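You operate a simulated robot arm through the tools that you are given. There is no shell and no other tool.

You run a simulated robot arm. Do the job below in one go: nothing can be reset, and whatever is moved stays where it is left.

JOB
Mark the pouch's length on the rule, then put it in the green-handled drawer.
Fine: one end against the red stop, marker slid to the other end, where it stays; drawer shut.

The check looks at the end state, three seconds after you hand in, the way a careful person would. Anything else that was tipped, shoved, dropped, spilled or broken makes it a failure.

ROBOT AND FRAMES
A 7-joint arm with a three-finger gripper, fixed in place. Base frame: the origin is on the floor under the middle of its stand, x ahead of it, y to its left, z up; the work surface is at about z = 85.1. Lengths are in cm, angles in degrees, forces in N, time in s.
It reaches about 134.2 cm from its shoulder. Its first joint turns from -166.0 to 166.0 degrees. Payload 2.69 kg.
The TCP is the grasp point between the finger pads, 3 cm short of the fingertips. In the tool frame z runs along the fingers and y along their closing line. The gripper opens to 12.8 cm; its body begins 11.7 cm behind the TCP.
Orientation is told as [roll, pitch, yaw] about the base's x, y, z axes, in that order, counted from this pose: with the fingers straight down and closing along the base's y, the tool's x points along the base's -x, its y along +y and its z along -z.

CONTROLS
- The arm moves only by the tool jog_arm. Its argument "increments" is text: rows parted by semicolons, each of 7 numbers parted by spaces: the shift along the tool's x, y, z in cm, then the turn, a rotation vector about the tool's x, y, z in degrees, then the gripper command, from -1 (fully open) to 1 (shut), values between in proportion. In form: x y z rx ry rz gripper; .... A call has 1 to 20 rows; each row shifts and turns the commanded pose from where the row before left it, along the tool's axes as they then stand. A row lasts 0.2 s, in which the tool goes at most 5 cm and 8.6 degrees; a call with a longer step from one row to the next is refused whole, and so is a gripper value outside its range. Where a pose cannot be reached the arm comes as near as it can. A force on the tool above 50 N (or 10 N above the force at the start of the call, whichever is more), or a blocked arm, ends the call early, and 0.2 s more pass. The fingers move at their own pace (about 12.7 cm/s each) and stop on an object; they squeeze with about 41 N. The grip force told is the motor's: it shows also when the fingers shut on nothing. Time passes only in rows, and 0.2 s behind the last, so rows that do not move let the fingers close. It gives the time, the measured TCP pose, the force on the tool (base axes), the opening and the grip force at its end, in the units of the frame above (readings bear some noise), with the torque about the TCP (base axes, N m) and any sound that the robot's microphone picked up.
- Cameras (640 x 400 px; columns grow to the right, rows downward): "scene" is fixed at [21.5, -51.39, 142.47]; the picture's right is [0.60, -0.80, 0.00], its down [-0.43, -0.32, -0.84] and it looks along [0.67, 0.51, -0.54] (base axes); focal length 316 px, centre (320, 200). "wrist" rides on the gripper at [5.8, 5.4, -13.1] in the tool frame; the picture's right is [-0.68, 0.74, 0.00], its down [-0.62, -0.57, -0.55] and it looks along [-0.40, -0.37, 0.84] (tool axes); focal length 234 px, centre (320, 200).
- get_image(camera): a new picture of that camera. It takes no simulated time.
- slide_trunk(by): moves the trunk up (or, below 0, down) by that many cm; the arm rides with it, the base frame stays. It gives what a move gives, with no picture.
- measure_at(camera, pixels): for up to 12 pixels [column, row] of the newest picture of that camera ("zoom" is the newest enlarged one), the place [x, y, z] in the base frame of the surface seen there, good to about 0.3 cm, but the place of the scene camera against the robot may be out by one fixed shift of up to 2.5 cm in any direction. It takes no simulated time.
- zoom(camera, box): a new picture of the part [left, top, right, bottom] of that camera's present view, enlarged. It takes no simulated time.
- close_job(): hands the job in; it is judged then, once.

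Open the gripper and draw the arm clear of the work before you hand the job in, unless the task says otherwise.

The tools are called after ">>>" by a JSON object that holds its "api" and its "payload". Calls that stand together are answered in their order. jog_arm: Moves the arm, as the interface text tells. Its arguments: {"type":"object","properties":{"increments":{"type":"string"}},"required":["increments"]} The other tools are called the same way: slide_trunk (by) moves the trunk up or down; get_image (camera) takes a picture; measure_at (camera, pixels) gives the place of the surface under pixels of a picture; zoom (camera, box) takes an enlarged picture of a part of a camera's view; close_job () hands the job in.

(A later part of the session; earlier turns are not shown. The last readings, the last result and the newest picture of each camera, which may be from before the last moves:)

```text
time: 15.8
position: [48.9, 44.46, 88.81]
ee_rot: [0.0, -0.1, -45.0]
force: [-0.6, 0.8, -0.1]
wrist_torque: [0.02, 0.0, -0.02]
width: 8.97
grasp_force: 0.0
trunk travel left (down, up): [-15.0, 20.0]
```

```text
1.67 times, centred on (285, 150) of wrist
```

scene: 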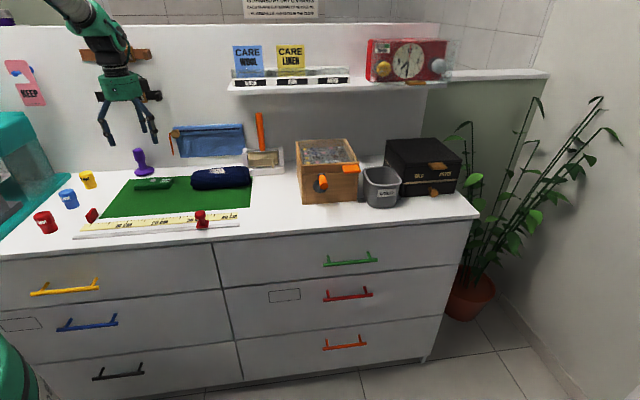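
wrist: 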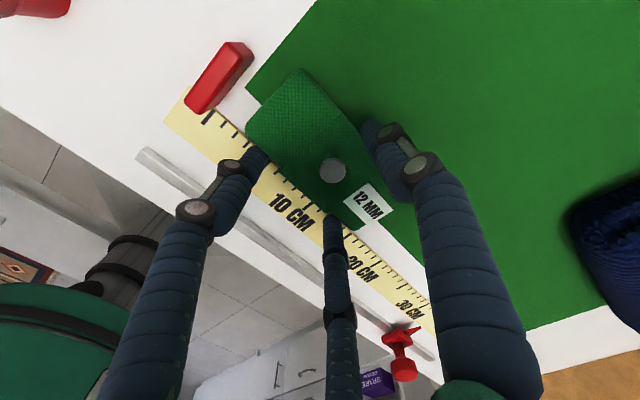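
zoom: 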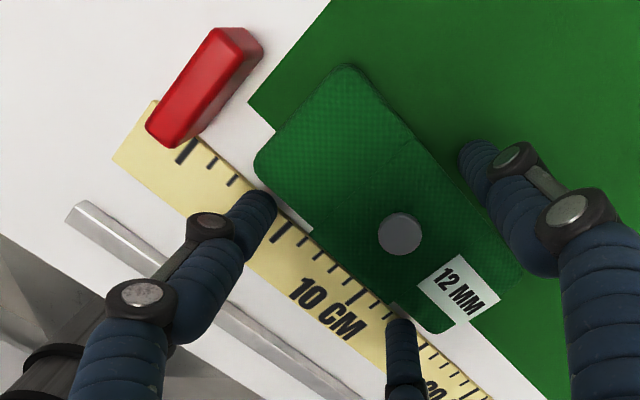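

Released cleanly, with a white strip of bench showing between pouch and rule. I'll rise straight up 9 cm and look.

>>> {"api": "jog_arm", "payload": {"increments": "0 0 -1.5 0 0 0 -0.4; 0 0 -2.5 0 0 0 -0.4; 0 0 -2.5 0 0 0 -0.4; 0 0 -2.5 0 0 0 -0.4; 0 0 0 0 0 0 -0.4"}}

>>> {"api": "get_image", "payload": {"camera": "wrist"}}

>>> {"api": "zoom", "payload": {"camera": "wrist", "box": [200, 20, 440, 200]}}

```text
time: 17.0
position: [48.97, 44.57, 97.82]
ee_rot: [0.1, 0.0, -45.0]
force: [0.0, 0.2, 0.0]
wrist_torque: [0.02, -0.02, 0.01]
width: 8.97
grasp_force: 0.0
trunk travel left (down, up): [-15.0, 20.0]
```

```text
taken
```

wrist: 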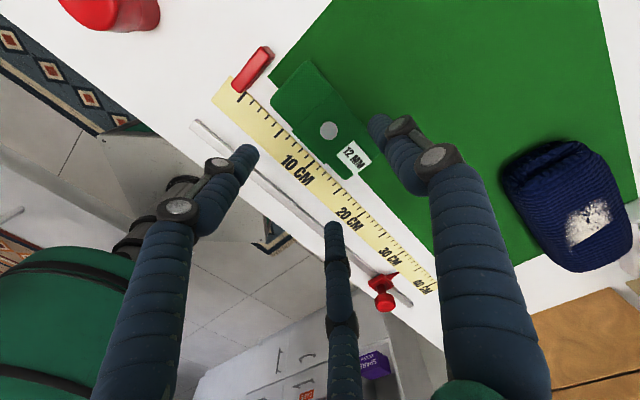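

```text
2.22 times, centred on (320, 110) of wrist
```

zoom: 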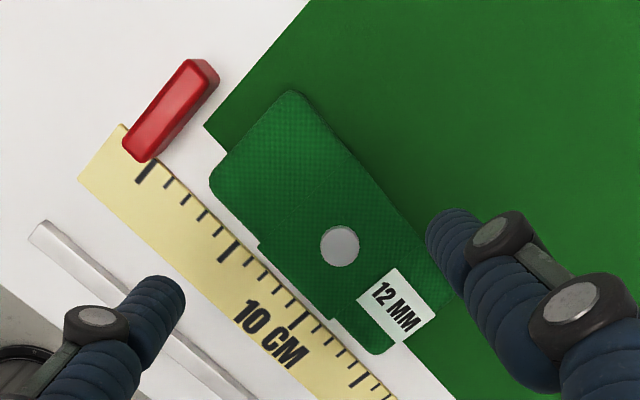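

The pouch lies parallel behind the rule, a couple of cm from the stop. I'll measure its ends, sides and the stop face.

>>> {"api": "measure_at", "payload": {"camera": "zoom", "pixels": [[215, 168], [280, 97], [250, 125], [232, 145], [398, 345], [430, 318], [380, 348], [258, 240], [360, 160], [165, 165], [195, 130], [338, 245]]}}

```text
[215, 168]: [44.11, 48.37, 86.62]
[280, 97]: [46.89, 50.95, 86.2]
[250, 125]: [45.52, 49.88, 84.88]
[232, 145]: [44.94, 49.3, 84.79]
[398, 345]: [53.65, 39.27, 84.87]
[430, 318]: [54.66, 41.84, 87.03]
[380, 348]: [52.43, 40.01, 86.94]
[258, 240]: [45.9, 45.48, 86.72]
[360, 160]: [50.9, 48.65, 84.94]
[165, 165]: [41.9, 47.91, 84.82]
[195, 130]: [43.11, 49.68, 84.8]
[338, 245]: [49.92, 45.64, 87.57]
```

Pouch spans u≈-3.0…9.1 and n≈65.2…69.2, with the stop face at u≈-4.7. I'll close the fingers, go beyond the free end (u≈12.8, n≈67.4) and descend.

>>> {"api": "jog_arm", "payload": {"increments": "-3.2 0.4 0 0 0 0 1; -3.2 0.4 0 0 0 0 1; -3.3 0.5 0 0 0 0 1; 0 0 3 0 0 0 1; 0 0 3 0 0 0 1; 0 0 2.7 0 0 0 1; 0 0 0 0 0 0 1"}}

>>> {"api": "get_image", "payload": {"camera": "wrist"}}

>>> {"api": "zoom", "payload": {"camera": "scene", "box": [70, 140, 230, 250]}}

```text
time: 18.6
position: [56.67, 38.69, 88.97]
ee_rot: [0.0, 0.1, -44.9]
force: [0.4, 0.1, 0.2]
wrist_torque: [-0.02, 0.03, 0.0]
width: 0.2
grasp_force: 31.4
trunk travel left (down, up): [-15.0, 20.0]
```

```text
taken
```

wrist: 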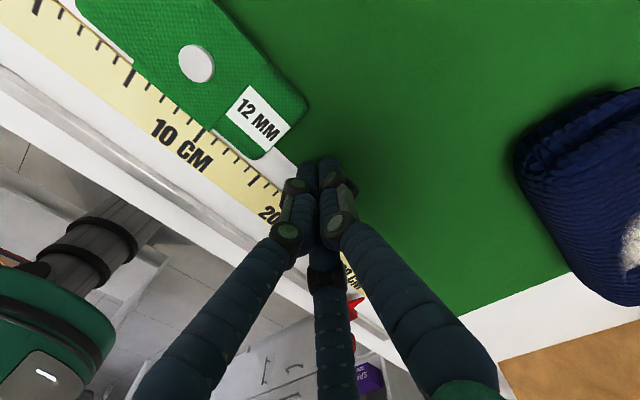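

```text
3.64 times, centred on (150, 195) of scene
```

zoom: 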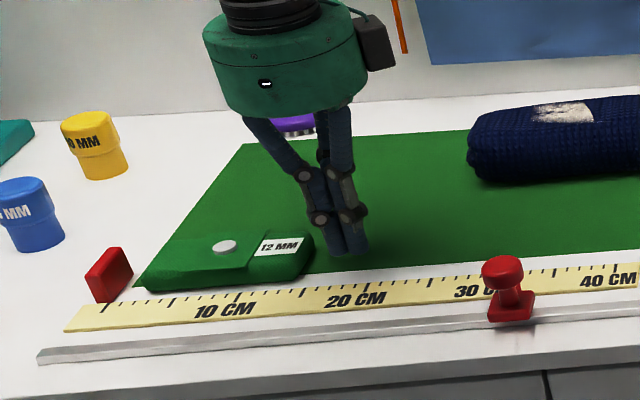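

The finger cluster is about 1.5 cm past the pouch's free end. I'll push toward the stop slowly in small rows and watch the force.

>>> {"api": "jog_arm", "payload": {"increments": "0.4 0 0 0 0 0 1; 0.4 0 0 0 0 0 1; 0.4 0 0 0 0 0 1; 0.4 0 0 0 0 0 1; 0.3 0 0 0 0 0 1; 0.3 0 0 0 0 0 1; 0 0 0 0 0 0 1"}}

>>> {"api": "get_image", "payload": {"camera": "wrist"}}

```text
time: 20.2
position: [55.14, 40.14, 89.01]
ee_rot: [0.1, 0.0, -45.0]
force: [-0.4, 0.3, -0.1]
wrist_torque: [0.0, 0.01, 0.03]
width: 0.22
grasp_force: 31.8
trunk travel left (down, up): [-15.0, 20.0]
```

```text
taken
```

wrist: 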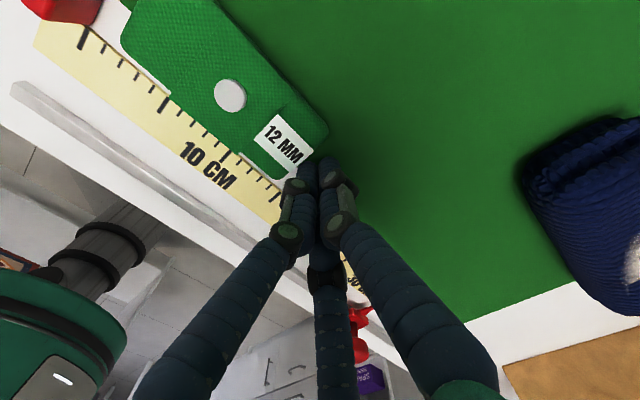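

The fingers are just about touching the pouch end. I'll push on in 0.2–0.25 cm rows.

>>> {"api": "jog_arm", "payload": {"increments": "0.25 0 0 0 0 0 1; 0.25 0 0 0 0 0 1; 0.25 0 0 0 0 0 1; 0.25 0 0 0 0 0 1; 0.2 0 0 0 0 0 1"}}

>>> {"api": "get_image", "payload": {"camera": "wrist"}}

```text
time: 21.4
position: [54.44, 41.12, 89.1]
ee_rot: [0.0, 0.0, -44.9]
force: [0.6, 0.0, 0.2]
wrist_torque: [0.01, -0.01, 0.03]
width: 0.18
grasp_force: 31.0
trunk travel left (down, up): [-15.0, 20.0]
```

```text
taken
```

wrist: 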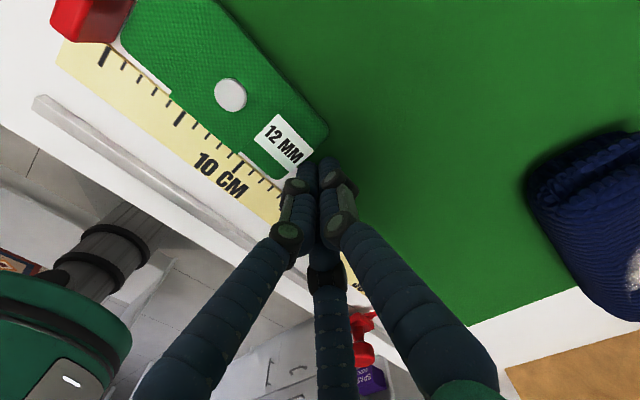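

The pouch is moving with the fingers and is close to the stop (85,20). I'll check the remaining gap.

>>> {"api": "zoom", "payload": {"camera": "wrist", "box": [40, 0, 200, 100]}}

>>> {"api": "zoom", "payload": {"camera": "scene", "box": [80, 180, 160, 230]}}

```text
4.00 times, centred on (120, 50) of wrist
```

zoom: 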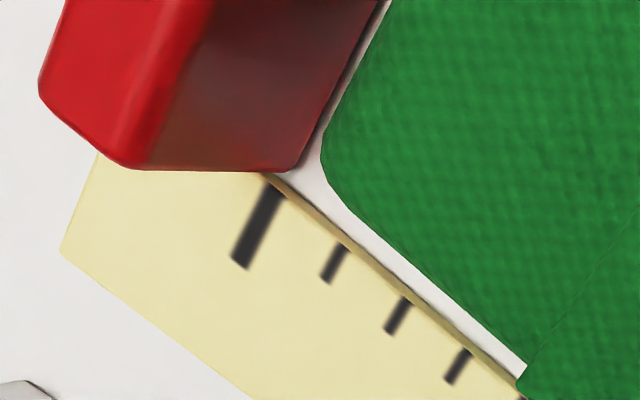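

```text
8.00 times, centred on (120, 205) of scene
```

zoom: 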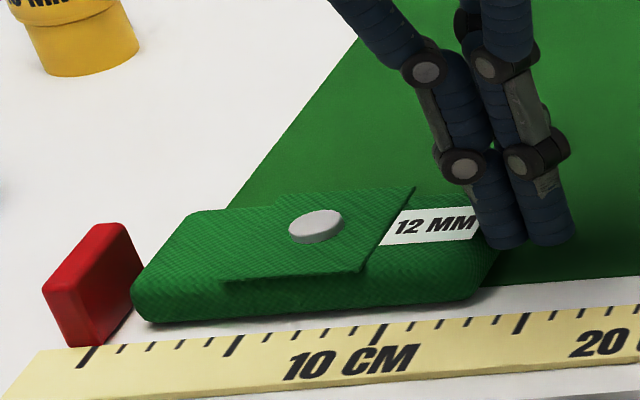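

About 0.4–0.5 cm remains. I'll push on in 0.1–0.15 cm rows until contact shows as force.

>>> {"api": "jog_arm", "payload": {"increments": "0.15 0 0 0 0 0 1; 0.15 0 0 0 0 0 1; 0.1 0 0 0 0 0 1"}}

>>> {"api": "zoom", "payload": {"camera": "wrist", "box": [40, 0, 200, 100]}}

```text
time: 22.2
position: [53.98, 41.29, 89.06]
ee_rot: [0.0, -0.1, -45.0]
force: [-0.4, 0.4, 0.0]
wrist_torque: [0.01, -0.03, 0.02]
width: 0.24
grasp_force: 31.6
trunk travel left (down, up): [-15.0, 20.0]
```

```text
4.00 times, centred on (120, 50) of wrist
```

zoom: 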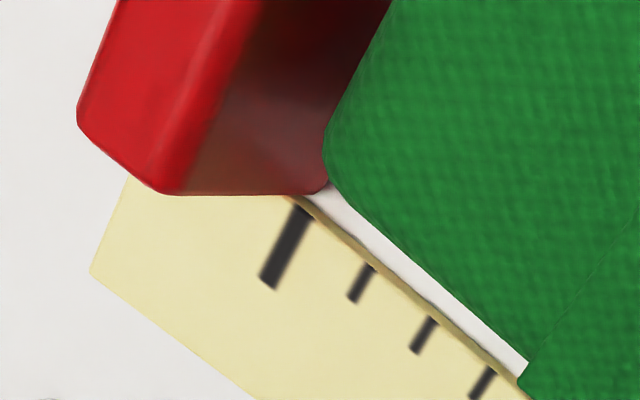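

The gap is nearly gone. I'll take a few more 0.1 cm rows to firm contact.

>>> {"api": "jog_arm", "payload": {"increments": "0.1 0 0 0 0 0 1; 0.1 0 0 0 0 0 1; 0 0 0 0 0 0 1"}}

>>> {"api": "zoom", "payload": {"camera": "wrist", "box": [40, 0, 200, 100]}}

>>> {"api": "zoom", "payload": {"camera": "scene", "box": [80, 180, 160, 230]}}

```text
time: 23.0
position: [53.87, 41.42, 88.99]
ee_rot: [-0.1, 0.1, -44.9]
force: [0.2, 0.2, 0.2]
wrist_torque: [-0.03, 0.04, -0.04]
width: 0.2
grasp_force: 31.5
trunk travel left (down, up): [-15.0, 20.0]
```

```text
4.00 times, centred on (120, 50) of wrist
```

zoom: 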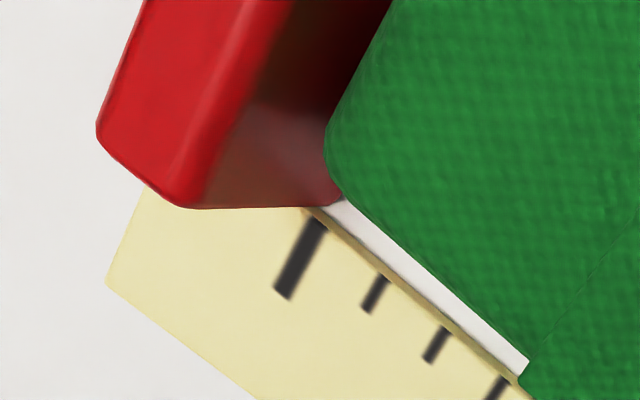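

```text
8.00 times, centred on (120, 205) of scene
```

zoom: 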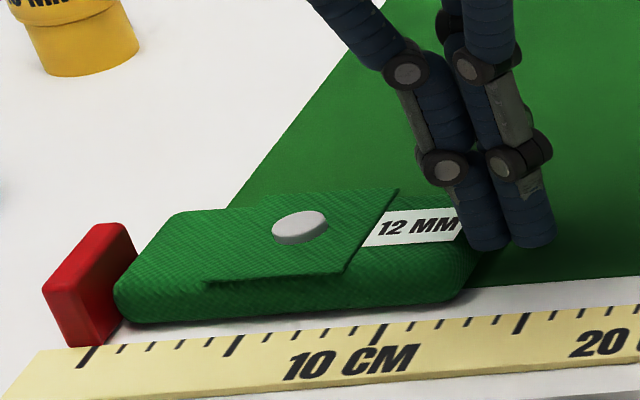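

Still no contact force, and the stop and pouch look almost touching. I'll continue 0.1 cm rows.

>>> {"api": "jog_arm", "payload": {"increments": "0.1 0 0 0 0 0 1; 0.1 0 0 0 0 0 1; 0 0 0 0 0 0 1"}}

```text
time: 23.8
position: [53.76, 41.58, 89.13]
ee_rot: [-0.1, 0.0, -45.0]
force: [2.3, -2.5, 0.1]
wrist_torque: [-0.05, -0.06, -0.03]
width: 0.22
grasp_force: 31.9
trunk travel left (down, up): [-15.0, 20.0]
```

Force (2.3,-2.5) points along +u, so contact with the stop has begun. One more 0.1 cm to seat it.

>>> {"api": "jog_arm", "payload": {"increments": "0.1 0 0 0 0 0 1; 0 0 0 0 0 0 1"}}

>>> {"api": "zoom", "payload": {"camera": "wrist", "box": [40, 0, 200, 100]}}

>>> {"api": "zoom", "payload": {"camera": "scene", "box": [80, 180, 160, 230]}}

```text
time: 24.4
position: [53.8, 41.74, 89.03]
ee_rot: [-0.1, 0.0, -45.0]
force: [8.3, -6.7, 0.6]
wrist_torque: [-0.13, -0.2, 0.04]
width: 0.22
grasp_force: 31.1
trunk travel left (down, up): [-15.0, 20.0]
```

```text
4.00 times, centred on (120, 50) of wrist
```

zoom: 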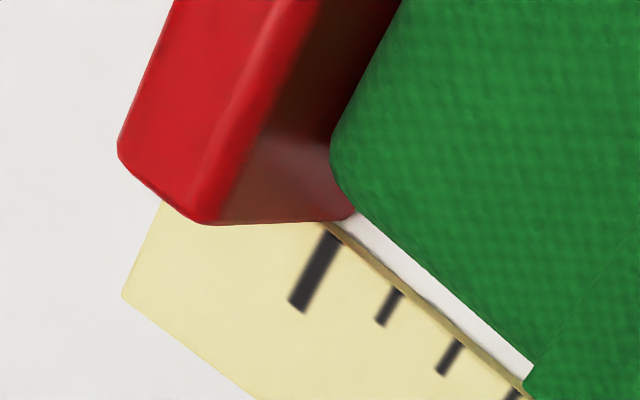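

```text
8.00 times, centred on (120, 205) of scene
```

zoom: 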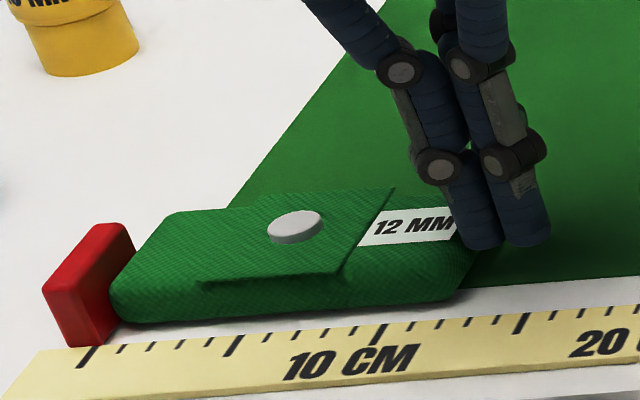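

Seated at the stop with about 10 N. I'll back off along +u, then rise and look straight at the far end over the rule.

>>> {"api": "jog_arm", "payload": {"increments": "-0.5 0 0 0 0 0 1; -1.5 0 0 0 0 0 1; -2 0 0 0 0 0 1; -2 0 -3 0 0 0 1; 0 0 -4 0 0 0 1; 0 0 -4 0 0 0 1; 0 0 0 0 0 0 1"}}

>>> {"api": "get_image", "payload": {"camera": "wrist"}}

>>> {"api": "zoom", "payload": {"camera": "scene", "box": [80, 170, 220, 240]}}

```text
time: 26.0
position: [57.93, 37.37, 100.23]
ee_rot: [0.1, 0.0, -45.0]
force: [0.5, -0.8, 0.3]
wrist_torque: [0.03, -0.01, 0.02]
width: 0.22
grasp_force: 31.2
trunk travel left (down, up): [-15.0, 20.0]
```

```text
taken
```

wrist: 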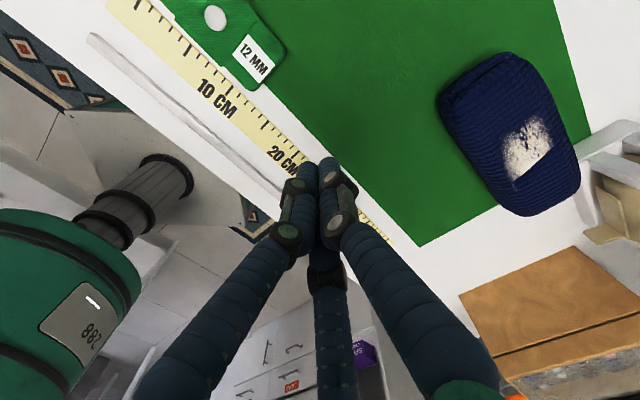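

```text
4.57 times, centred on (150, 205) of scene
```

zoom: 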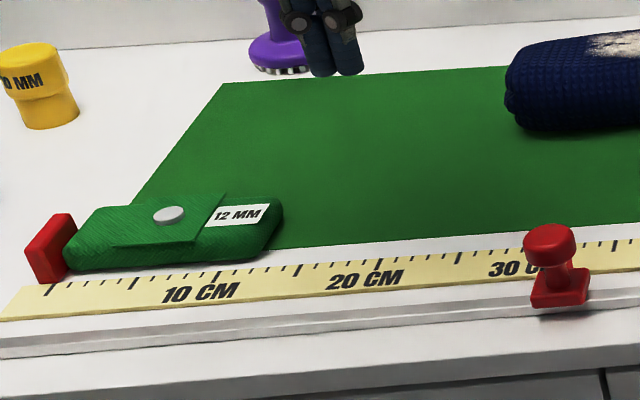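

The camera is now almost at the same u as the pouch's far end, so parallax is small. I'll zoom there and measure the end against the rule ticks.

>>> {"api": "zoom", "payload": {"camera": "wrist", "box": [170, 0, 310, 130]}}

>>> {"api": "measure_at", "payload": {"camera": "zoom", "pixels": [[440, 290], [370, 375], [410, 325], [475, 260], [500, 215], [515, 190], [345, 360], [425, 305], [455, 275], [120, 160], [200, 260], [290, 340]]}}

```text
3.08 times, centred on (240, 65) of wrist
```

zoom: 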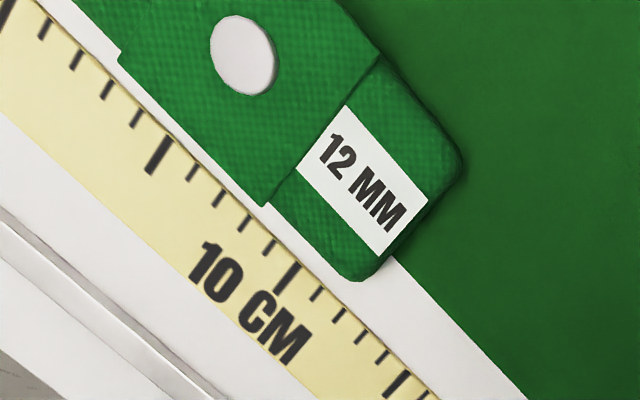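

```text
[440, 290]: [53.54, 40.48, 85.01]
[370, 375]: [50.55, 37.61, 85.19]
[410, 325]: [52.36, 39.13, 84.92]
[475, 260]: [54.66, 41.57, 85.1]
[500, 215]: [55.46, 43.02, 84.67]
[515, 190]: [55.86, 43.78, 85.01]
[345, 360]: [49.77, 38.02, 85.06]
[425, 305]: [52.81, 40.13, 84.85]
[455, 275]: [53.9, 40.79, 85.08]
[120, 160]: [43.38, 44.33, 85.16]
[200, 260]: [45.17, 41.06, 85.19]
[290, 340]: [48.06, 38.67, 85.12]
```

I'll measure the pouch's end edge and the rule's 5/10/15 ticks in this zoom to get the length reading.

>>> {"api": "measure_at", "payload": {"camera": "zoom", "pixels": [[378, 268], [392, 250], [420, 218], [445, 188], [386, 262], [408, 240], [157, 155], [287, 278], [398, 384], [395, 258], [425, 225], [455, 190]]}}

>>> {"api": "zoom", "payload": {"camera": "wrist", "box": [220, 50, 290, 120]}}

```text
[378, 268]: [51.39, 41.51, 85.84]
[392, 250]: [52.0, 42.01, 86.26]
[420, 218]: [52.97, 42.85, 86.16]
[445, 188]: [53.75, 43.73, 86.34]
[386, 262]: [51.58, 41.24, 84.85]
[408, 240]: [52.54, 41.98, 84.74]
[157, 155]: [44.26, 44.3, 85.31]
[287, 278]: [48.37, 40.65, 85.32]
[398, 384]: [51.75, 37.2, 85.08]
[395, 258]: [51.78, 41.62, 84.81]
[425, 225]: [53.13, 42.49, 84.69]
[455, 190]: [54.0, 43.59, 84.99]
```

```text
5.71 times, centred on (255, 85) of wrist
```

zoom: 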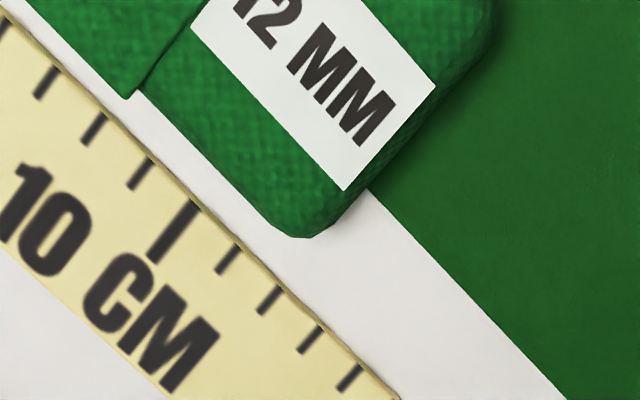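

Pouch end is at u≈7.25, and the ticks give zero at u≈-4.76, so the reading is about 12.0–12.2 cm. Next I move the closed fingers to the +u side of the marker (u≈32.4, n≈57.6), staying high.

>>> {"api": "jog_arm", "payload": {"increments": "-4 -2.2 0 0 0 0 1; -4 -2.2 0 0 0 0 1; -4 -2.2 0 0 0 0 1; -4 -2.2 0 0 0 0 1; -1.9 -1 0 0 0 0 1; 0 0 0 0 0 0 1"}}

>>> {"api": "get_image", "payload": {"camera": "wrist"}}

>>> {"api": "zoom", "payload": {"camera": "scene", "box": [150, 120, 310, 250]}}

```text
time: 27.4
position: [63.81, 17.61, 100.08]
ee_rot: [0.1, -0.1, -45.0]
force: [0.0, -0.1, 0.0]
wrist_torque: [0.0, 0.02, 0.0]
width: 0.18
grasp_force: 31.1
trunk travel left (down, up): [-15.0, 20.0]
```

```text
taken
```

wrist: 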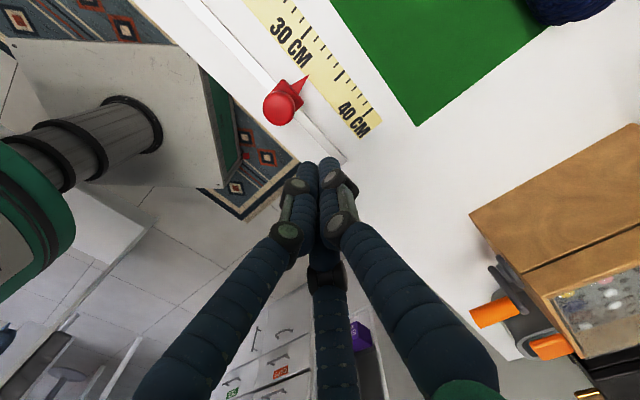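

```text
3.08 times, centred on (230, 185) of scene
```

zoom: 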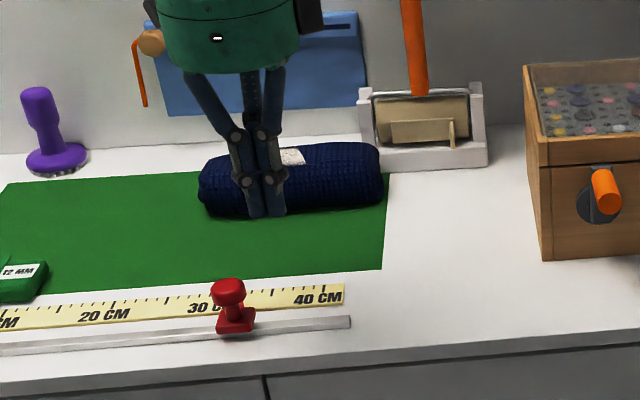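

I'll measure the marker (knob at 280,105 and tip at 306,76) from this close view before descending.

>>> {"api": "zoom", "payload": {"camera": "wrist", "box": [240, 50, 360, 180]}}

>>> {"api": "measure_at", "payload": {"camera": "wrist", "pixels": [[280, 105], [278, 112], [305, 78], [300, 83], [292, 108], [300, 105], [335, 150], [315, 128], [262, 82], [345, 140], [290, 88], [270, 110]]}}

```text
3.08 times, centred on (300, 115) of wrist
```

zoom: 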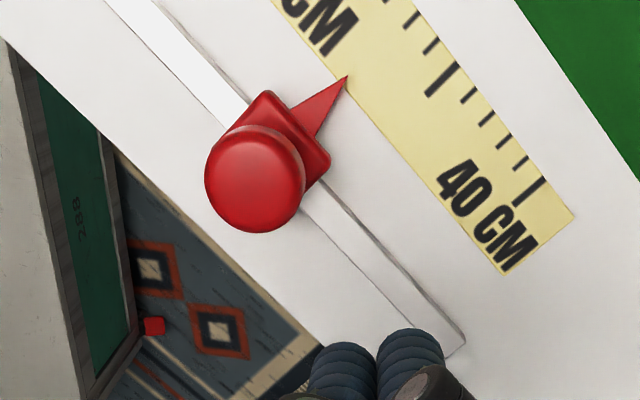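

```text
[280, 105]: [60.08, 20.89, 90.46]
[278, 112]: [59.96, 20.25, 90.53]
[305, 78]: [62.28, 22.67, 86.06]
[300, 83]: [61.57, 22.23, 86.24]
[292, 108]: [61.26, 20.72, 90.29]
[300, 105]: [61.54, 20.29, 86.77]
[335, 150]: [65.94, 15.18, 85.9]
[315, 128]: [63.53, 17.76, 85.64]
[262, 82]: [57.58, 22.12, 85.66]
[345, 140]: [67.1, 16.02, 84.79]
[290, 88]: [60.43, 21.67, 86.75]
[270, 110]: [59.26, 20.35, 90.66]
```

Marker centre is at u≈27.9, n≈57.2, and my fingers are about 1.7 cm beyond it. I'll descend to TCP z≈89.4, with the tips just above the rail.

>>> {"api": "jog_arm", "payload": {"increments": "0 0 3 0 0 0 1; 0 0 3 0 0 0 1; 0 0 3 0 0 0 1; 0 0 1.7 0 0 0 1; 0 0 0 0 0 0 1"}}

>>> {"api": "get_image", "payload": {"camera": "wrist"}}

>>> {"api": "zoom", "payload": {"camera": "scene", "box": [170, 150, 290, 250]}}

```text
time: 28.6
position: [63.65, 17.79, 89.35]
ee_rot: [0.0, 0.0, -44.9]
force: [-0.7, 0.4, 0.4]
wrist_torque: [-0.01, 0.05, -0.02]
width: 0.22
grasp_force: 31.6
trunk travel left (down, up): [-15.0, 20.0]
```

```text
taken
```

wrist: 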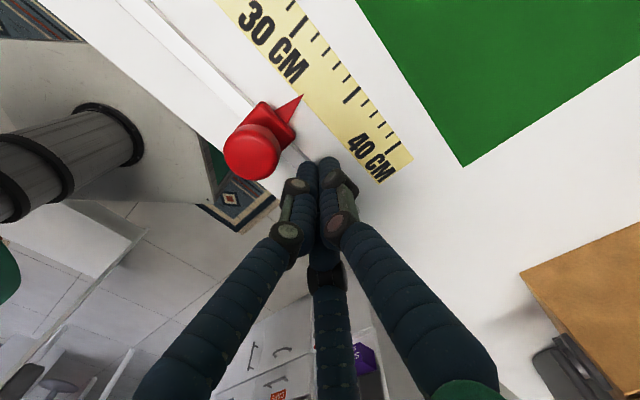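

```text
4.00 times, centred on (230, 200) of scene
```

zoom: 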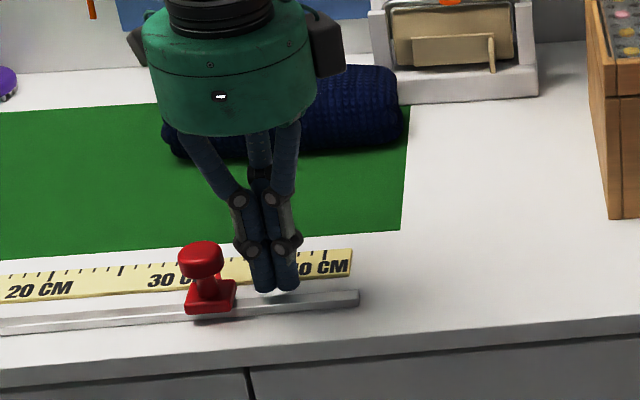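

Fingers are at the knob's +u side, tips just above the rail. I'll start pushing slowly along -u and check the marker slides with them.

>>> {"api": "jog_arm", "payload": {"increments": "0.6 0 0 0 0 0 1; 0.6 0 0 0 0 0 1; 0.6 0 0 0 0 0 1; 0.6 0 0 0 0 0 1; 0.6 0 0 0 0 0 1; 0.6 0 0 0 0 0 1; 0 0 0 0 0 0 1"}}

>>> {"api": "get_image", "payload": {"camera": "wrist"}}

>>> {"api": "zoom", "payload": {"camera": "scene", "box": [130, 150, 290, 250]}}

```text
time: 30.2
position: [61.06, 20.43, 89.36]
ee_rot: [0.1, 0.0, -45.0]
force: [0.3, -0.7, -0.2]
wrist_torque: [0.02, -0.03, -0.04]
width: 0.22
grasp_force: 31.0
trunk travel left (down, up): [-15.0, 20.0]
```

```text
taken
```

wrist: 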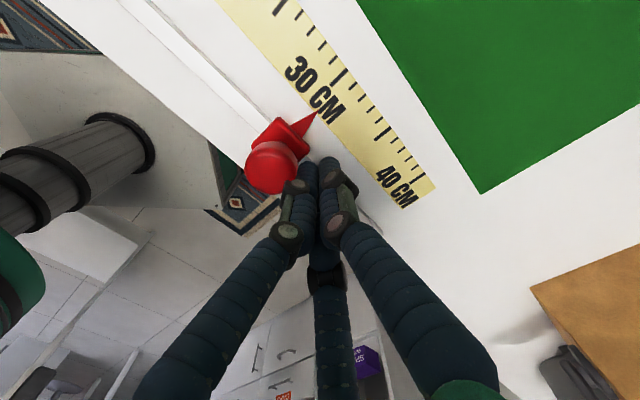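

```text
4.00 times, centred on (210, 200) of scene
```

zoom: 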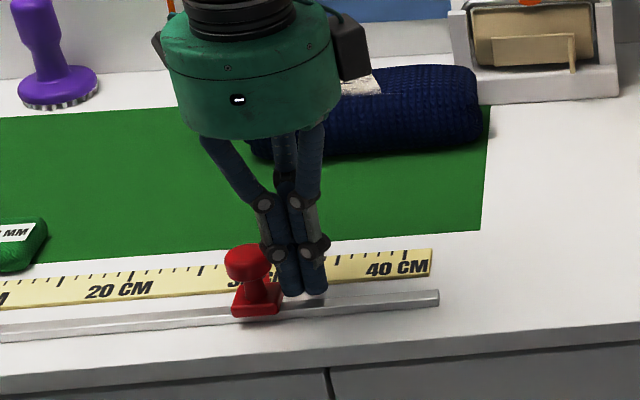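

I'll measure the marker's present place to see how much it has moved.

>>> {"api": "measure_at", "payload": {"camera": "wrist", "pixels": [[316, 115], [313, 119], [271, 160], [271, 170], [295, 128], [280, 125]]}}

```text
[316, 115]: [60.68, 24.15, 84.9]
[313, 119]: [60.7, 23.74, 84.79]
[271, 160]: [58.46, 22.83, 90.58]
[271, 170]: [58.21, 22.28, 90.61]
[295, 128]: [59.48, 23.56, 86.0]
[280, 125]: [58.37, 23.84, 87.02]
```

The marker slides with the fingers (knob now at u≈25.3, offset ≈3.4 from the TCP). I'll push another 15.5 cm, stopping short of the pouch's end.

>>> {"api": "jog_arm", "payload": {"increments": "0.8 0 0 0 0 0 1; 0.9 0 0 0 0 0 1; 0.9 0 0 0 0 0 1; 0.9 0 0 0 0 0 1; 0.9 0 0 0 0 0 1; 0.9 0 0 0 0 0 1; 0.9 0 0 0 0 0 1; 0.9 0 0 0 0 0 1; 0.9 0 0 0 0 0 1; 0.9 0 0 0 0 0 1; 0.9 0 0 0 0 0 1; 0.9 0 0 0 0 0 1; 0.9 0 0 0 0 0 1; 0.9 0 0 0 0 0 1; 0.9 0 0 0 0 0 1; 0.8 0 0 0 0 0 1; 0.6 0 0 0 0 0 1; 0.4 0 0 0 0 0 1; 0.2 0 0 0 0 0 1; 0 0 0 0 0 0 1"}}

>>> {"api": "get_image", "payload": {"camera": "wrist"}}

>>> {"api": "zoom", "payload": {"camera": "scene", "box": [80, 150, 220, 250]}}

```text
time: 34.4
position: [50.3, 31.27, 89.3]
ee_rot: [-0.1, 0.0, -45.0]
force: [0.4, -0.2, 1.0]
wrist_torque: [0.04, 0.0, -0.01]
width: 0.22
grasp_force: 31.2
trunk travel left (down, up): [-15.0, 20.0]
```

```text
taken
```

wrist: 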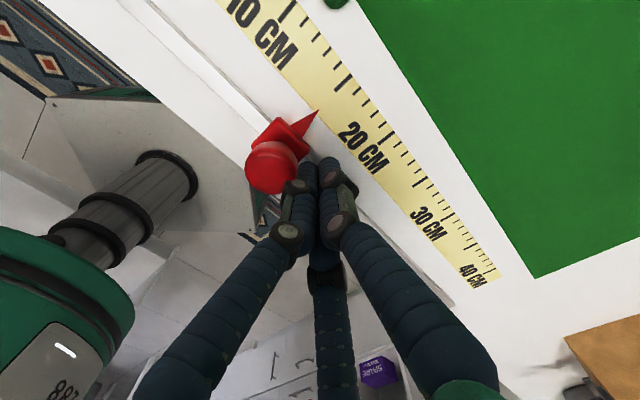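

```text
4.00 times, centred on (150, 200) of scene
```

zoom: 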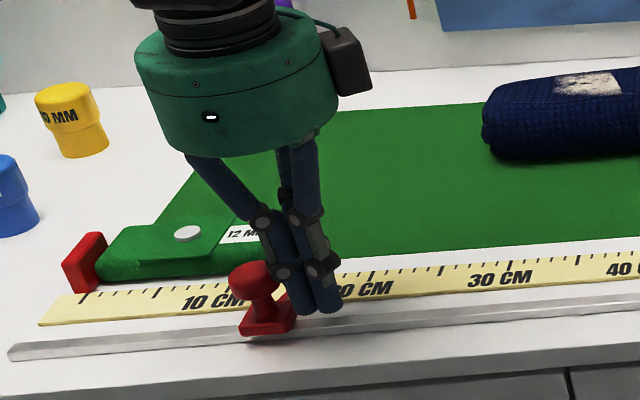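

TCP u is 13.46, so the marker should be at u≈10.1. I'll push another 2.3 cm gently, then back off to inspect the alignment from above.

>>> {"api": "jog_arm", "payload": {"increments": "0.4 0 0 0 0 0 1; 0.4 0 0 0 0 0 1; 0.4 0 0 0 0 0 1; 0.4 0 0 0 0 0 1; 0.4 0 0 0 0 0 1; 0.3 0 0 0 0 0 1; 0 0 0 0 0 0 1"}}

>>> {"api": "get_image", "payload": {"camera": "wrist"}}

>>> {"api": "zoom", "payload": {"camera": "wrist", "box": [200, 0, 400, 200]}}

>>> {"api": "zoom", "payload": {"camera": "scene", "box": [80, 160, 200, 240]}}

```text
time: 36.0
position: [48.46, 32.89, 89.44]
ee_rot: [0.0, 0.1, -45.1]
force: [-0.3, -0.1, -0.3]
wrist_torque: [-0.02, -0.02, 0.02]
width: 0.2
grasp_force: 31.4
trunk travel left (down, up): [-15.0, 20.0]
```

```text
taken
```

wrist: 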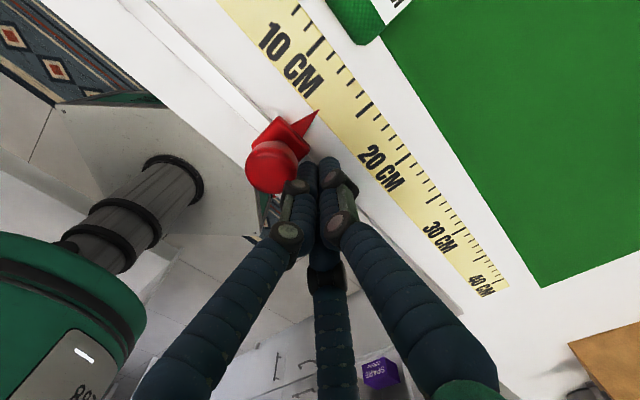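

```text
2.00 times, centred on (300, 100) of wrist
```

zoom: 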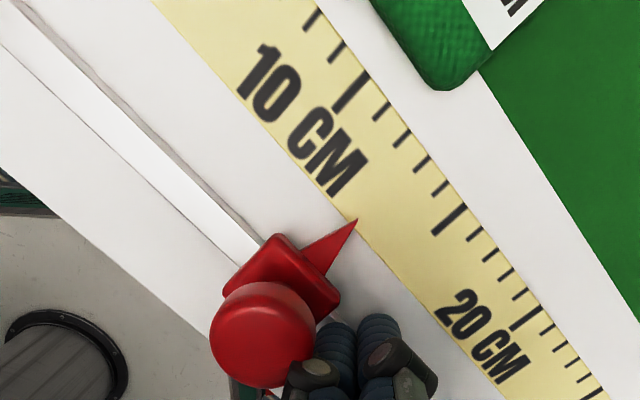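

```text
5.00 times, centred on (140, 200) of scene
```

zoom: 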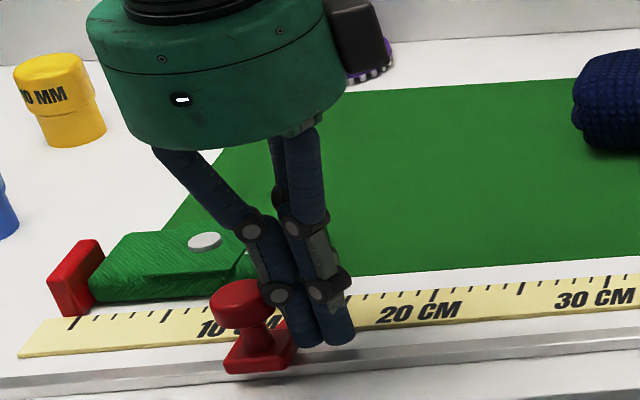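

The pointer reads about 12.6–13 in this slanted view. I'll back off 2.2 cm and rise so the camera is right above the pouch end (u≈7.4) to judge precisely.

>>> {"api": "jog_arm", "payload": {"increments": "-0.7 0 0 0 0 0 1; -1.5 0 0 0 0 0 1; 0 0 -4 0 0 0 1; 0 0 -4 0 0 0 1; 0 0 -3 0 0 0 1; 0 0 0 0 0 0 1; 0 0 0 0 0 0 1"}}

>>> {"api": "get_image", "payload": {"camera": "wrist"}}

>>> {"api": "zoom", "payload": {"camera": "wrist", "box": [240, 0, 400, 120]}}

```text
time: 37.6
position: [50.05, 31.35, 100.24]
ee_rot: [0.0, 0.0, -45.0]
force: [0.2, 0.3, -0.2]
wrist_torque: [-0.01, 0.01, -0.03]
width: 0.22
grasp_force: 31.2
trunk travel left (down, up): [-15.0, 20.0]
```

```text
taken
```

wrist: 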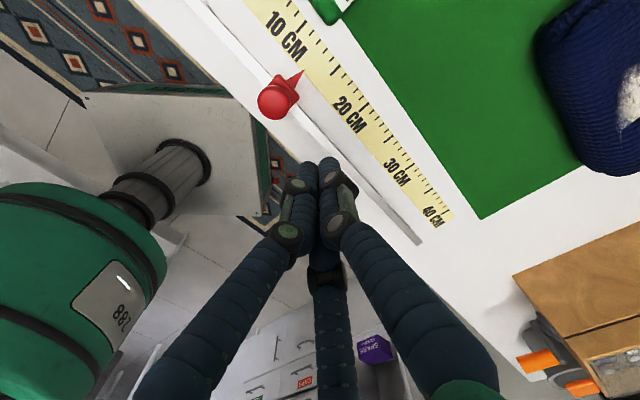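

```text
3.33 times, centred on (320, 60) of wrist
```

zoom: 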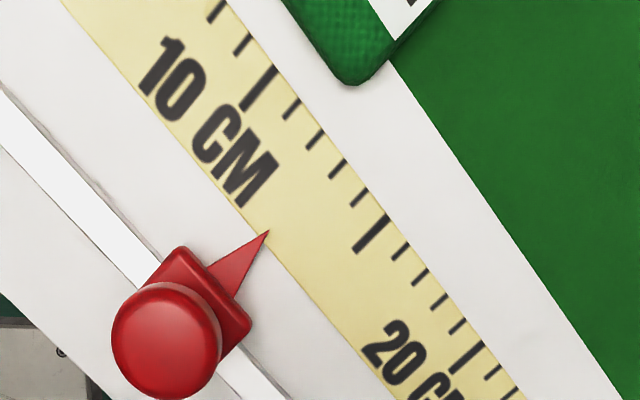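

Straight below the camera is zoom (320,157). The pouch end projects to about 12.15 and the pointer tip to about 12.7. I'll zoom finer and measure both to confirm.

>>> {"api": "zoom", "payload": {"camera": "wrist", "box": [285, 0, 365, 80]}}

>>> {"api": "measure_at", "payload": {"camera": "wrist", "pixels": [[303, 71], [301, 74], [297, 79], [338, 21], [343, 15], [333, 23], [348, 10], [340, 21], [346, 14], [300, 26], [335, 70], [344, 17]]}}

```text
5.00 times, centred on (325, 40) of wrist
```

zoom: 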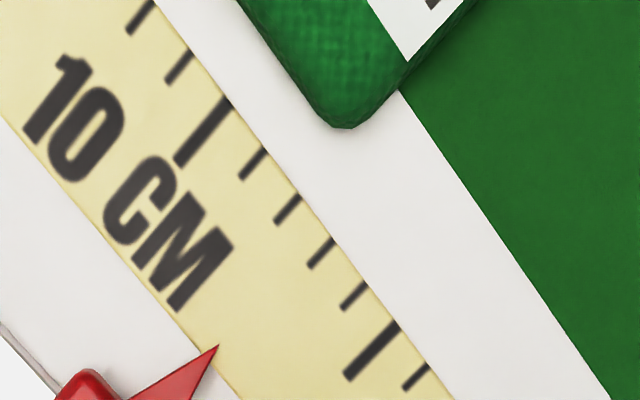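

```text
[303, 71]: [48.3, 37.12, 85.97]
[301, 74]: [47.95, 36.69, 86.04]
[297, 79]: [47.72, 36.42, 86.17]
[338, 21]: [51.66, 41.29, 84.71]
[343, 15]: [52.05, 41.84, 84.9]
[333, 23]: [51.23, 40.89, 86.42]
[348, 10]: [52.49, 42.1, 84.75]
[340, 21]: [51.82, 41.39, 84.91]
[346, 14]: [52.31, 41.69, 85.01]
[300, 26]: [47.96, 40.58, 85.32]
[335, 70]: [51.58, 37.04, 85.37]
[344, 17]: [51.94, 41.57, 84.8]
```

Tip is at u≈7.9 and pouch end at u≈7.3, so about 0.5 cm more is needed. I'll go back down and repeat the push with 2.7 cm forward (2.2 to contact plus 0.5), then retreat and check.

>>> {"api": "jog_arm", "payload": {"increments": "0 0 4 0 0 0 1; 0 0 4 0 0 0 1; 0 0 3 0 0 0 1; 0 0 0 0 0 0 1; 0.8 0 0 0 0 0 1; 0.8 0 0 0 0 0 1; 0.4 0 0 0 0 0 1; 0.3 0 0 0 0 0 1; 0.2 0 0 0 0 0 1; 0.2 0 0 0 0 0 1; 0 0 0 0 0 0 1"}}

>>> {"api": "jog_arm", "payload": {"increments": "-0.5 0 0 0 0 0 1; -1.8 0 0 0 0 0 1; 0 0 -4 0 0 0 1; 0 0 -4 0 0 0 1; 0 0 -3 0 0 0 1; 0 0 0 0 0 0 1; 0 0 0 0 0 0 1"}}

>>> {"api": "get_image", "payload": {"camera": "wrist"}}

>>> {"api": "zoom", "payload": {"camera": "wrist", "box": [260, 0, 380, 100]}}

```text
time: 40.0
position: [48.17, 33.36, 89.35]
ee_rot: [-0.1, 0.0, -45.0]
force: [-0.1, 0.2, -0.3]
wrist_torque: [-0.02, 0.06, 0.01]
width: 0.19
grasp_force: 31.7
trunk travel left (down, up): [-15.0, 20.0]
```

```text
time: 41.6
position: [50.01, 31.65, 100.36]
ee_rot: [0.0, 0.0, -44.9]
force: [0.4, 0.0, 0.0]
wrist_torque: [0.01, 0.03, 0.0]
width: 0.25
grasp_force: 31.3
trunk travel left (down, up): [-15.0, 20.0]
```

```text
taken
```

wrist: 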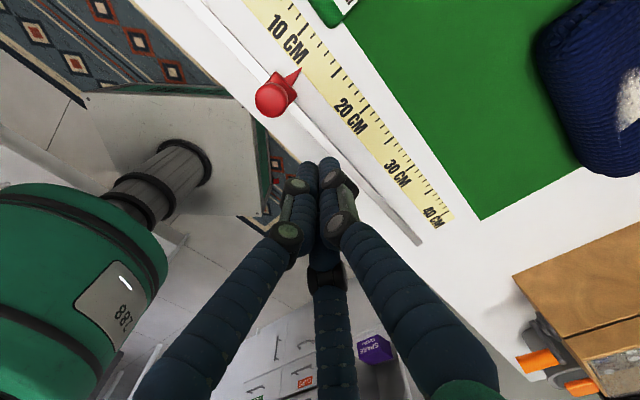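

```text
4.00 times, centred on (320, 50) of wrist
```

zoom: 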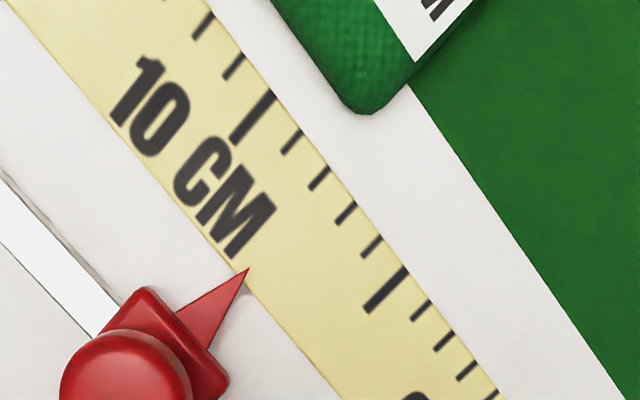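

By tick projection, the tip now reads about 12.2 and the pouch end about 12.1. I'll verify with measurements.

>>> {"api": "measure_at", "payload": {"camera": "zoom", "pixels": [[244, 275], [236, 285], [228, 296], [404, 93], [412, 84], [425, 68], [440, 50], [380, 110], [372, 108], [252, 116], [386, 290], [248, 270]]}}

>>> {"api": "zoom", "payload": {"camera": "wrist", "box": [285, 0, 365, 70]}}

>>> {"api": "zoom", "payload": {"camera": "scene", "box": [80, 180, 180, 245]}}

```text
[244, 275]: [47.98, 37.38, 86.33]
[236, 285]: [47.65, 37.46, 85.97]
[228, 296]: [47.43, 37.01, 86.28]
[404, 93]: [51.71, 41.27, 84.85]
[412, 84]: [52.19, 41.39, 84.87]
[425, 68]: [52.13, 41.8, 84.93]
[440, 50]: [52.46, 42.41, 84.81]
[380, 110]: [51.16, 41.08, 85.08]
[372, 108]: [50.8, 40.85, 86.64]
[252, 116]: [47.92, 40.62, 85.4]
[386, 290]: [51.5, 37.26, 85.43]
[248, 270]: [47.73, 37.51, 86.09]
```

```text
5.71 times, centred on (325, 35) of wrist
```

zoom: 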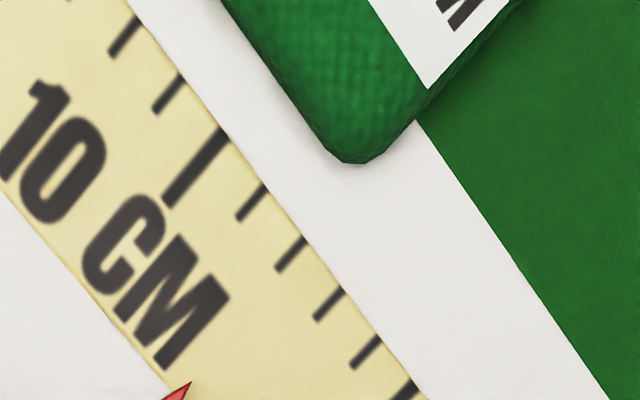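

```text
6.15 times, centred on (130, 212) of scene
```

zoom: 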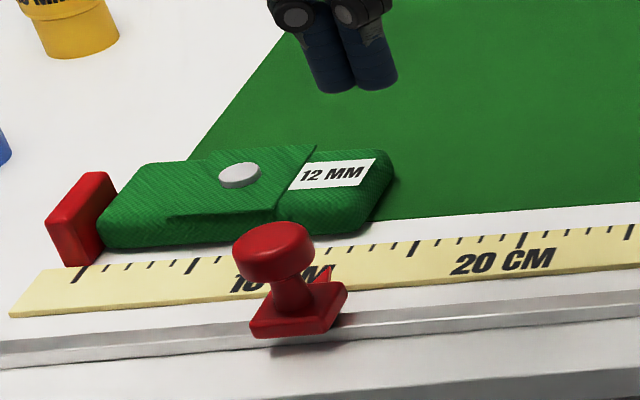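

Tip and pouch end agree within about 0.1 cm (u≈7.3). Before the drawer, I'll calibrate the scene camera's shift with features known from the wrist camera.

>>> {"api": "measure_at", "payload": {"camera": "zoom", "pixels": [[82, 273], [415, 248], [194, 264], [240, 176], [200, 235], [420, 230], [270, 235], [100, 185], [300, 365], [520, 240], [240, 170], [590, 340]]}}

>>> {"api": "measure_at", "payload": {"camera": "wrist", "pixels": [[272, 98], [275, 92], [380, 190], [230, 60], [420, 240], [445, 205], [340, 175], [440, 100], [520, 280], [600, 300], [535, 360], [240, 90]]}}

```text
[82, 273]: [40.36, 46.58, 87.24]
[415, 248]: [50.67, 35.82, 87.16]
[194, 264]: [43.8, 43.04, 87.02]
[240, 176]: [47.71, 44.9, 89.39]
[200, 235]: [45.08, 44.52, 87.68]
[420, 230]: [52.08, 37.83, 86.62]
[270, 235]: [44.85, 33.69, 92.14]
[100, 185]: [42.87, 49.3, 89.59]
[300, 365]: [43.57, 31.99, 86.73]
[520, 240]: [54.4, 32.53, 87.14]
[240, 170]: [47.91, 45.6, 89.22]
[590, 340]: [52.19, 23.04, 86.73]
```

```text
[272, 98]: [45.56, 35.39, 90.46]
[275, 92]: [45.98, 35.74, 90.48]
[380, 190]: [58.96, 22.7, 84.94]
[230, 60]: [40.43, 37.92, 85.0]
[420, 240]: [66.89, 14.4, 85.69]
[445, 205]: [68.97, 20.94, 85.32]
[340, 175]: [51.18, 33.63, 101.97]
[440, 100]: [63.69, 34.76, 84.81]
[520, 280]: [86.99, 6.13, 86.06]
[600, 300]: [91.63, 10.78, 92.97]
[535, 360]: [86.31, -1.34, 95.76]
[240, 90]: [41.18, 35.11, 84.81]
```

Scene-to-base shift is about (0.8,1.45,-1.8), so the green handle's bar centre is near (85,-14.5,73.4): u≈70.4, n≈49.8. I'll check what stands in front of the cabinet (the grey unit and purple "SPARE" box in the wrist view) before swinging over there.

>>> {"api": "measure_at", "payload": {"camera": "wrist", "pixels": [[375, 348], [255, 345], [300, 385], [330, 380], [205, 305], [235, 290], [180, 260], [150, 120], [170, 170], [395, 370], [265, 375], [60, 100]]}}

>>> {"api": "zoom", "payload": {"camera": "wrist", "box": [150, 230, 450, 400]}}

>>> {"api": "zoom", "payload": {"camera": "scene", "box": [200, 180, 520, 400]}}

```text
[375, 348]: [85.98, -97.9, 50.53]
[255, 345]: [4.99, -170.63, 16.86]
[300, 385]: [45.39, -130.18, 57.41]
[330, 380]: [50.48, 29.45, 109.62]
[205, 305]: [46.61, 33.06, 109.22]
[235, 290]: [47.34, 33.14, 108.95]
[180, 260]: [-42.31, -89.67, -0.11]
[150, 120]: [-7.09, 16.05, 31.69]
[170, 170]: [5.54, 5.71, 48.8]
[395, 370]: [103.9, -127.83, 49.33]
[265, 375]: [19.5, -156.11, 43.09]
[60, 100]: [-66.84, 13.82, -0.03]
```

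```text
2.13 times, centred on (300, 315) of wrist
```

zoom: 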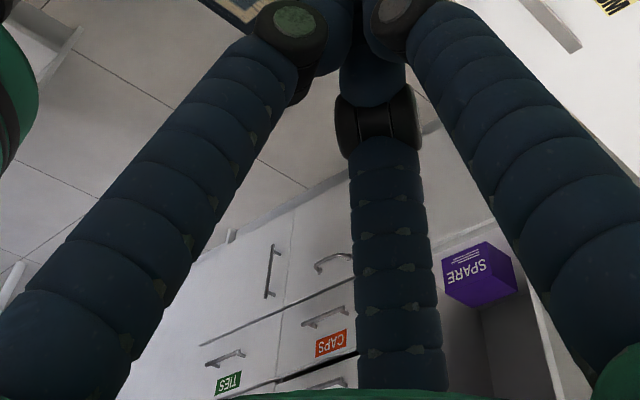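

```text
1.82 times, centred on (360, 290) of scene
```

zoom: 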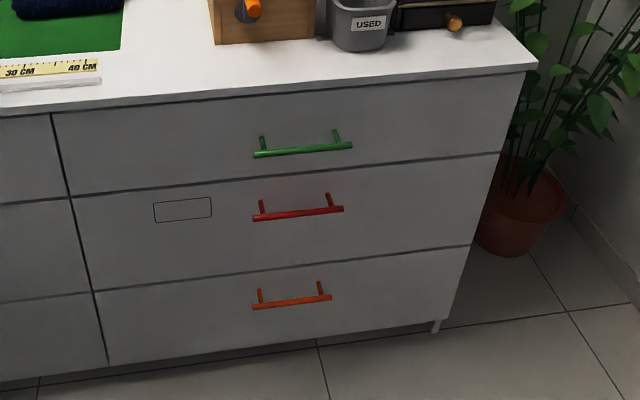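

The other unit is far away (about 80 cm), so the space before the drawer is free. I'll move out over the front edge, high, to u≈62, n≈36, z≈110.

>>> {"api": "jog_arm", "payload": {"increments": "0 0 -3 0 0 0 1; 0 -3 -2 0 0 0 1; -2 -4 -1 0 0 0 1; -4 -2.5 0 0 0 0 1; -4.2 -2 0 0 0 0 1; -4.2 -2 0 0 0 0 1; -4.2 -2 0 0 0 0 1; -4.2 -2 0 0 0 0 1; -4.2 -2 0 0 0 0 1; -4.2 -2 0 0 0 0 1; -4.2 0 0 0 0 0 1; -4.2 0 0 0 0 0 1; -4.2 0 0 0 0 0 1; -4.2 0 0 0 0 0 1; 0 0 0 0 0 0 1"}}

>>> {"api": "get_image", "payload": {"camera": "scene"}}

>>> {"api": "get_image", "payload": {"camera": "wrist"}}

```text
time: 44.8
position: [68.8, -17.49, 106.36]
ee_rot: [0.0, 0.1, -45.0]
force: [1.0, -0.1, -1.3]
wrist_torque: [0.03, 0.03, 0.0]
width: 0.25
grasp_force: 31.1
trunk travel left (down, up): [-15.0, 20.0]
```

```text
taken
```

scene: 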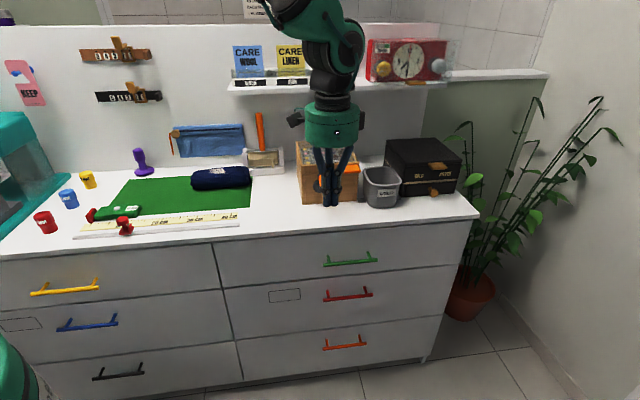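

```text
taken
```

wrist: 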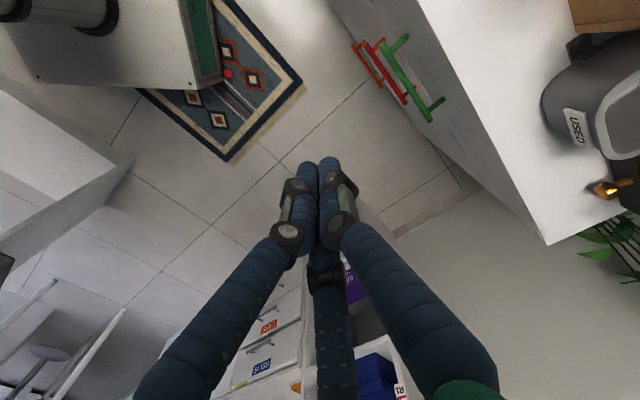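

The green handle is visible from above (bar from about 385,45 to 440,110). I'll measure the bar, its mounts and the face.

>>> {"api": "zoom", "payload": {"camera": "wrist", "box": [340, 10, 480, 130]}}

>>> {"api": "measure_at", "payload": {"camera": "wrist", "pixels": [[386, 46], [400, 72], [412, 90], [425, 115], [405, 38], [440, 102], [396, 65], [395, 42], [433, 105], [450, 60], [470, 80], [430, 30]]}}

```text
3.33 times, centred on (410, 70) of wrist
```

zoom: 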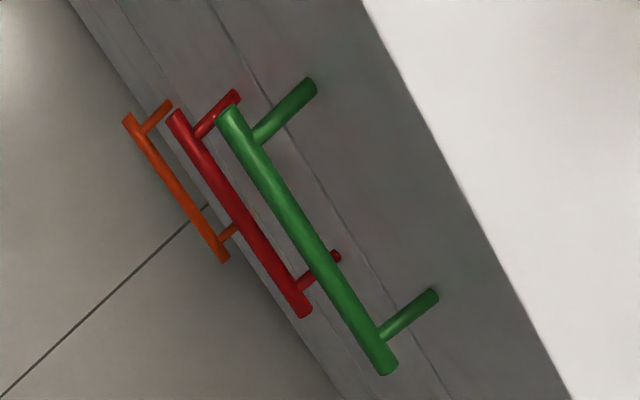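

```text
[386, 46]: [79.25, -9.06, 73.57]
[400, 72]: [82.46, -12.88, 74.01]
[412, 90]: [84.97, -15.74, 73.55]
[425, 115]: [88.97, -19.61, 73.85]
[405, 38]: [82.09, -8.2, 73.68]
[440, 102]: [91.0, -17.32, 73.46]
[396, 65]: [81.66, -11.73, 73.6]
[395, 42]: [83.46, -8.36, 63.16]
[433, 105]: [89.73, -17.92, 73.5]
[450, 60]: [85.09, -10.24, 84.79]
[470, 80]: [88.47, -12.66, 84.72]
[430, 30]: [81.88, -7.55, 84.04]
```

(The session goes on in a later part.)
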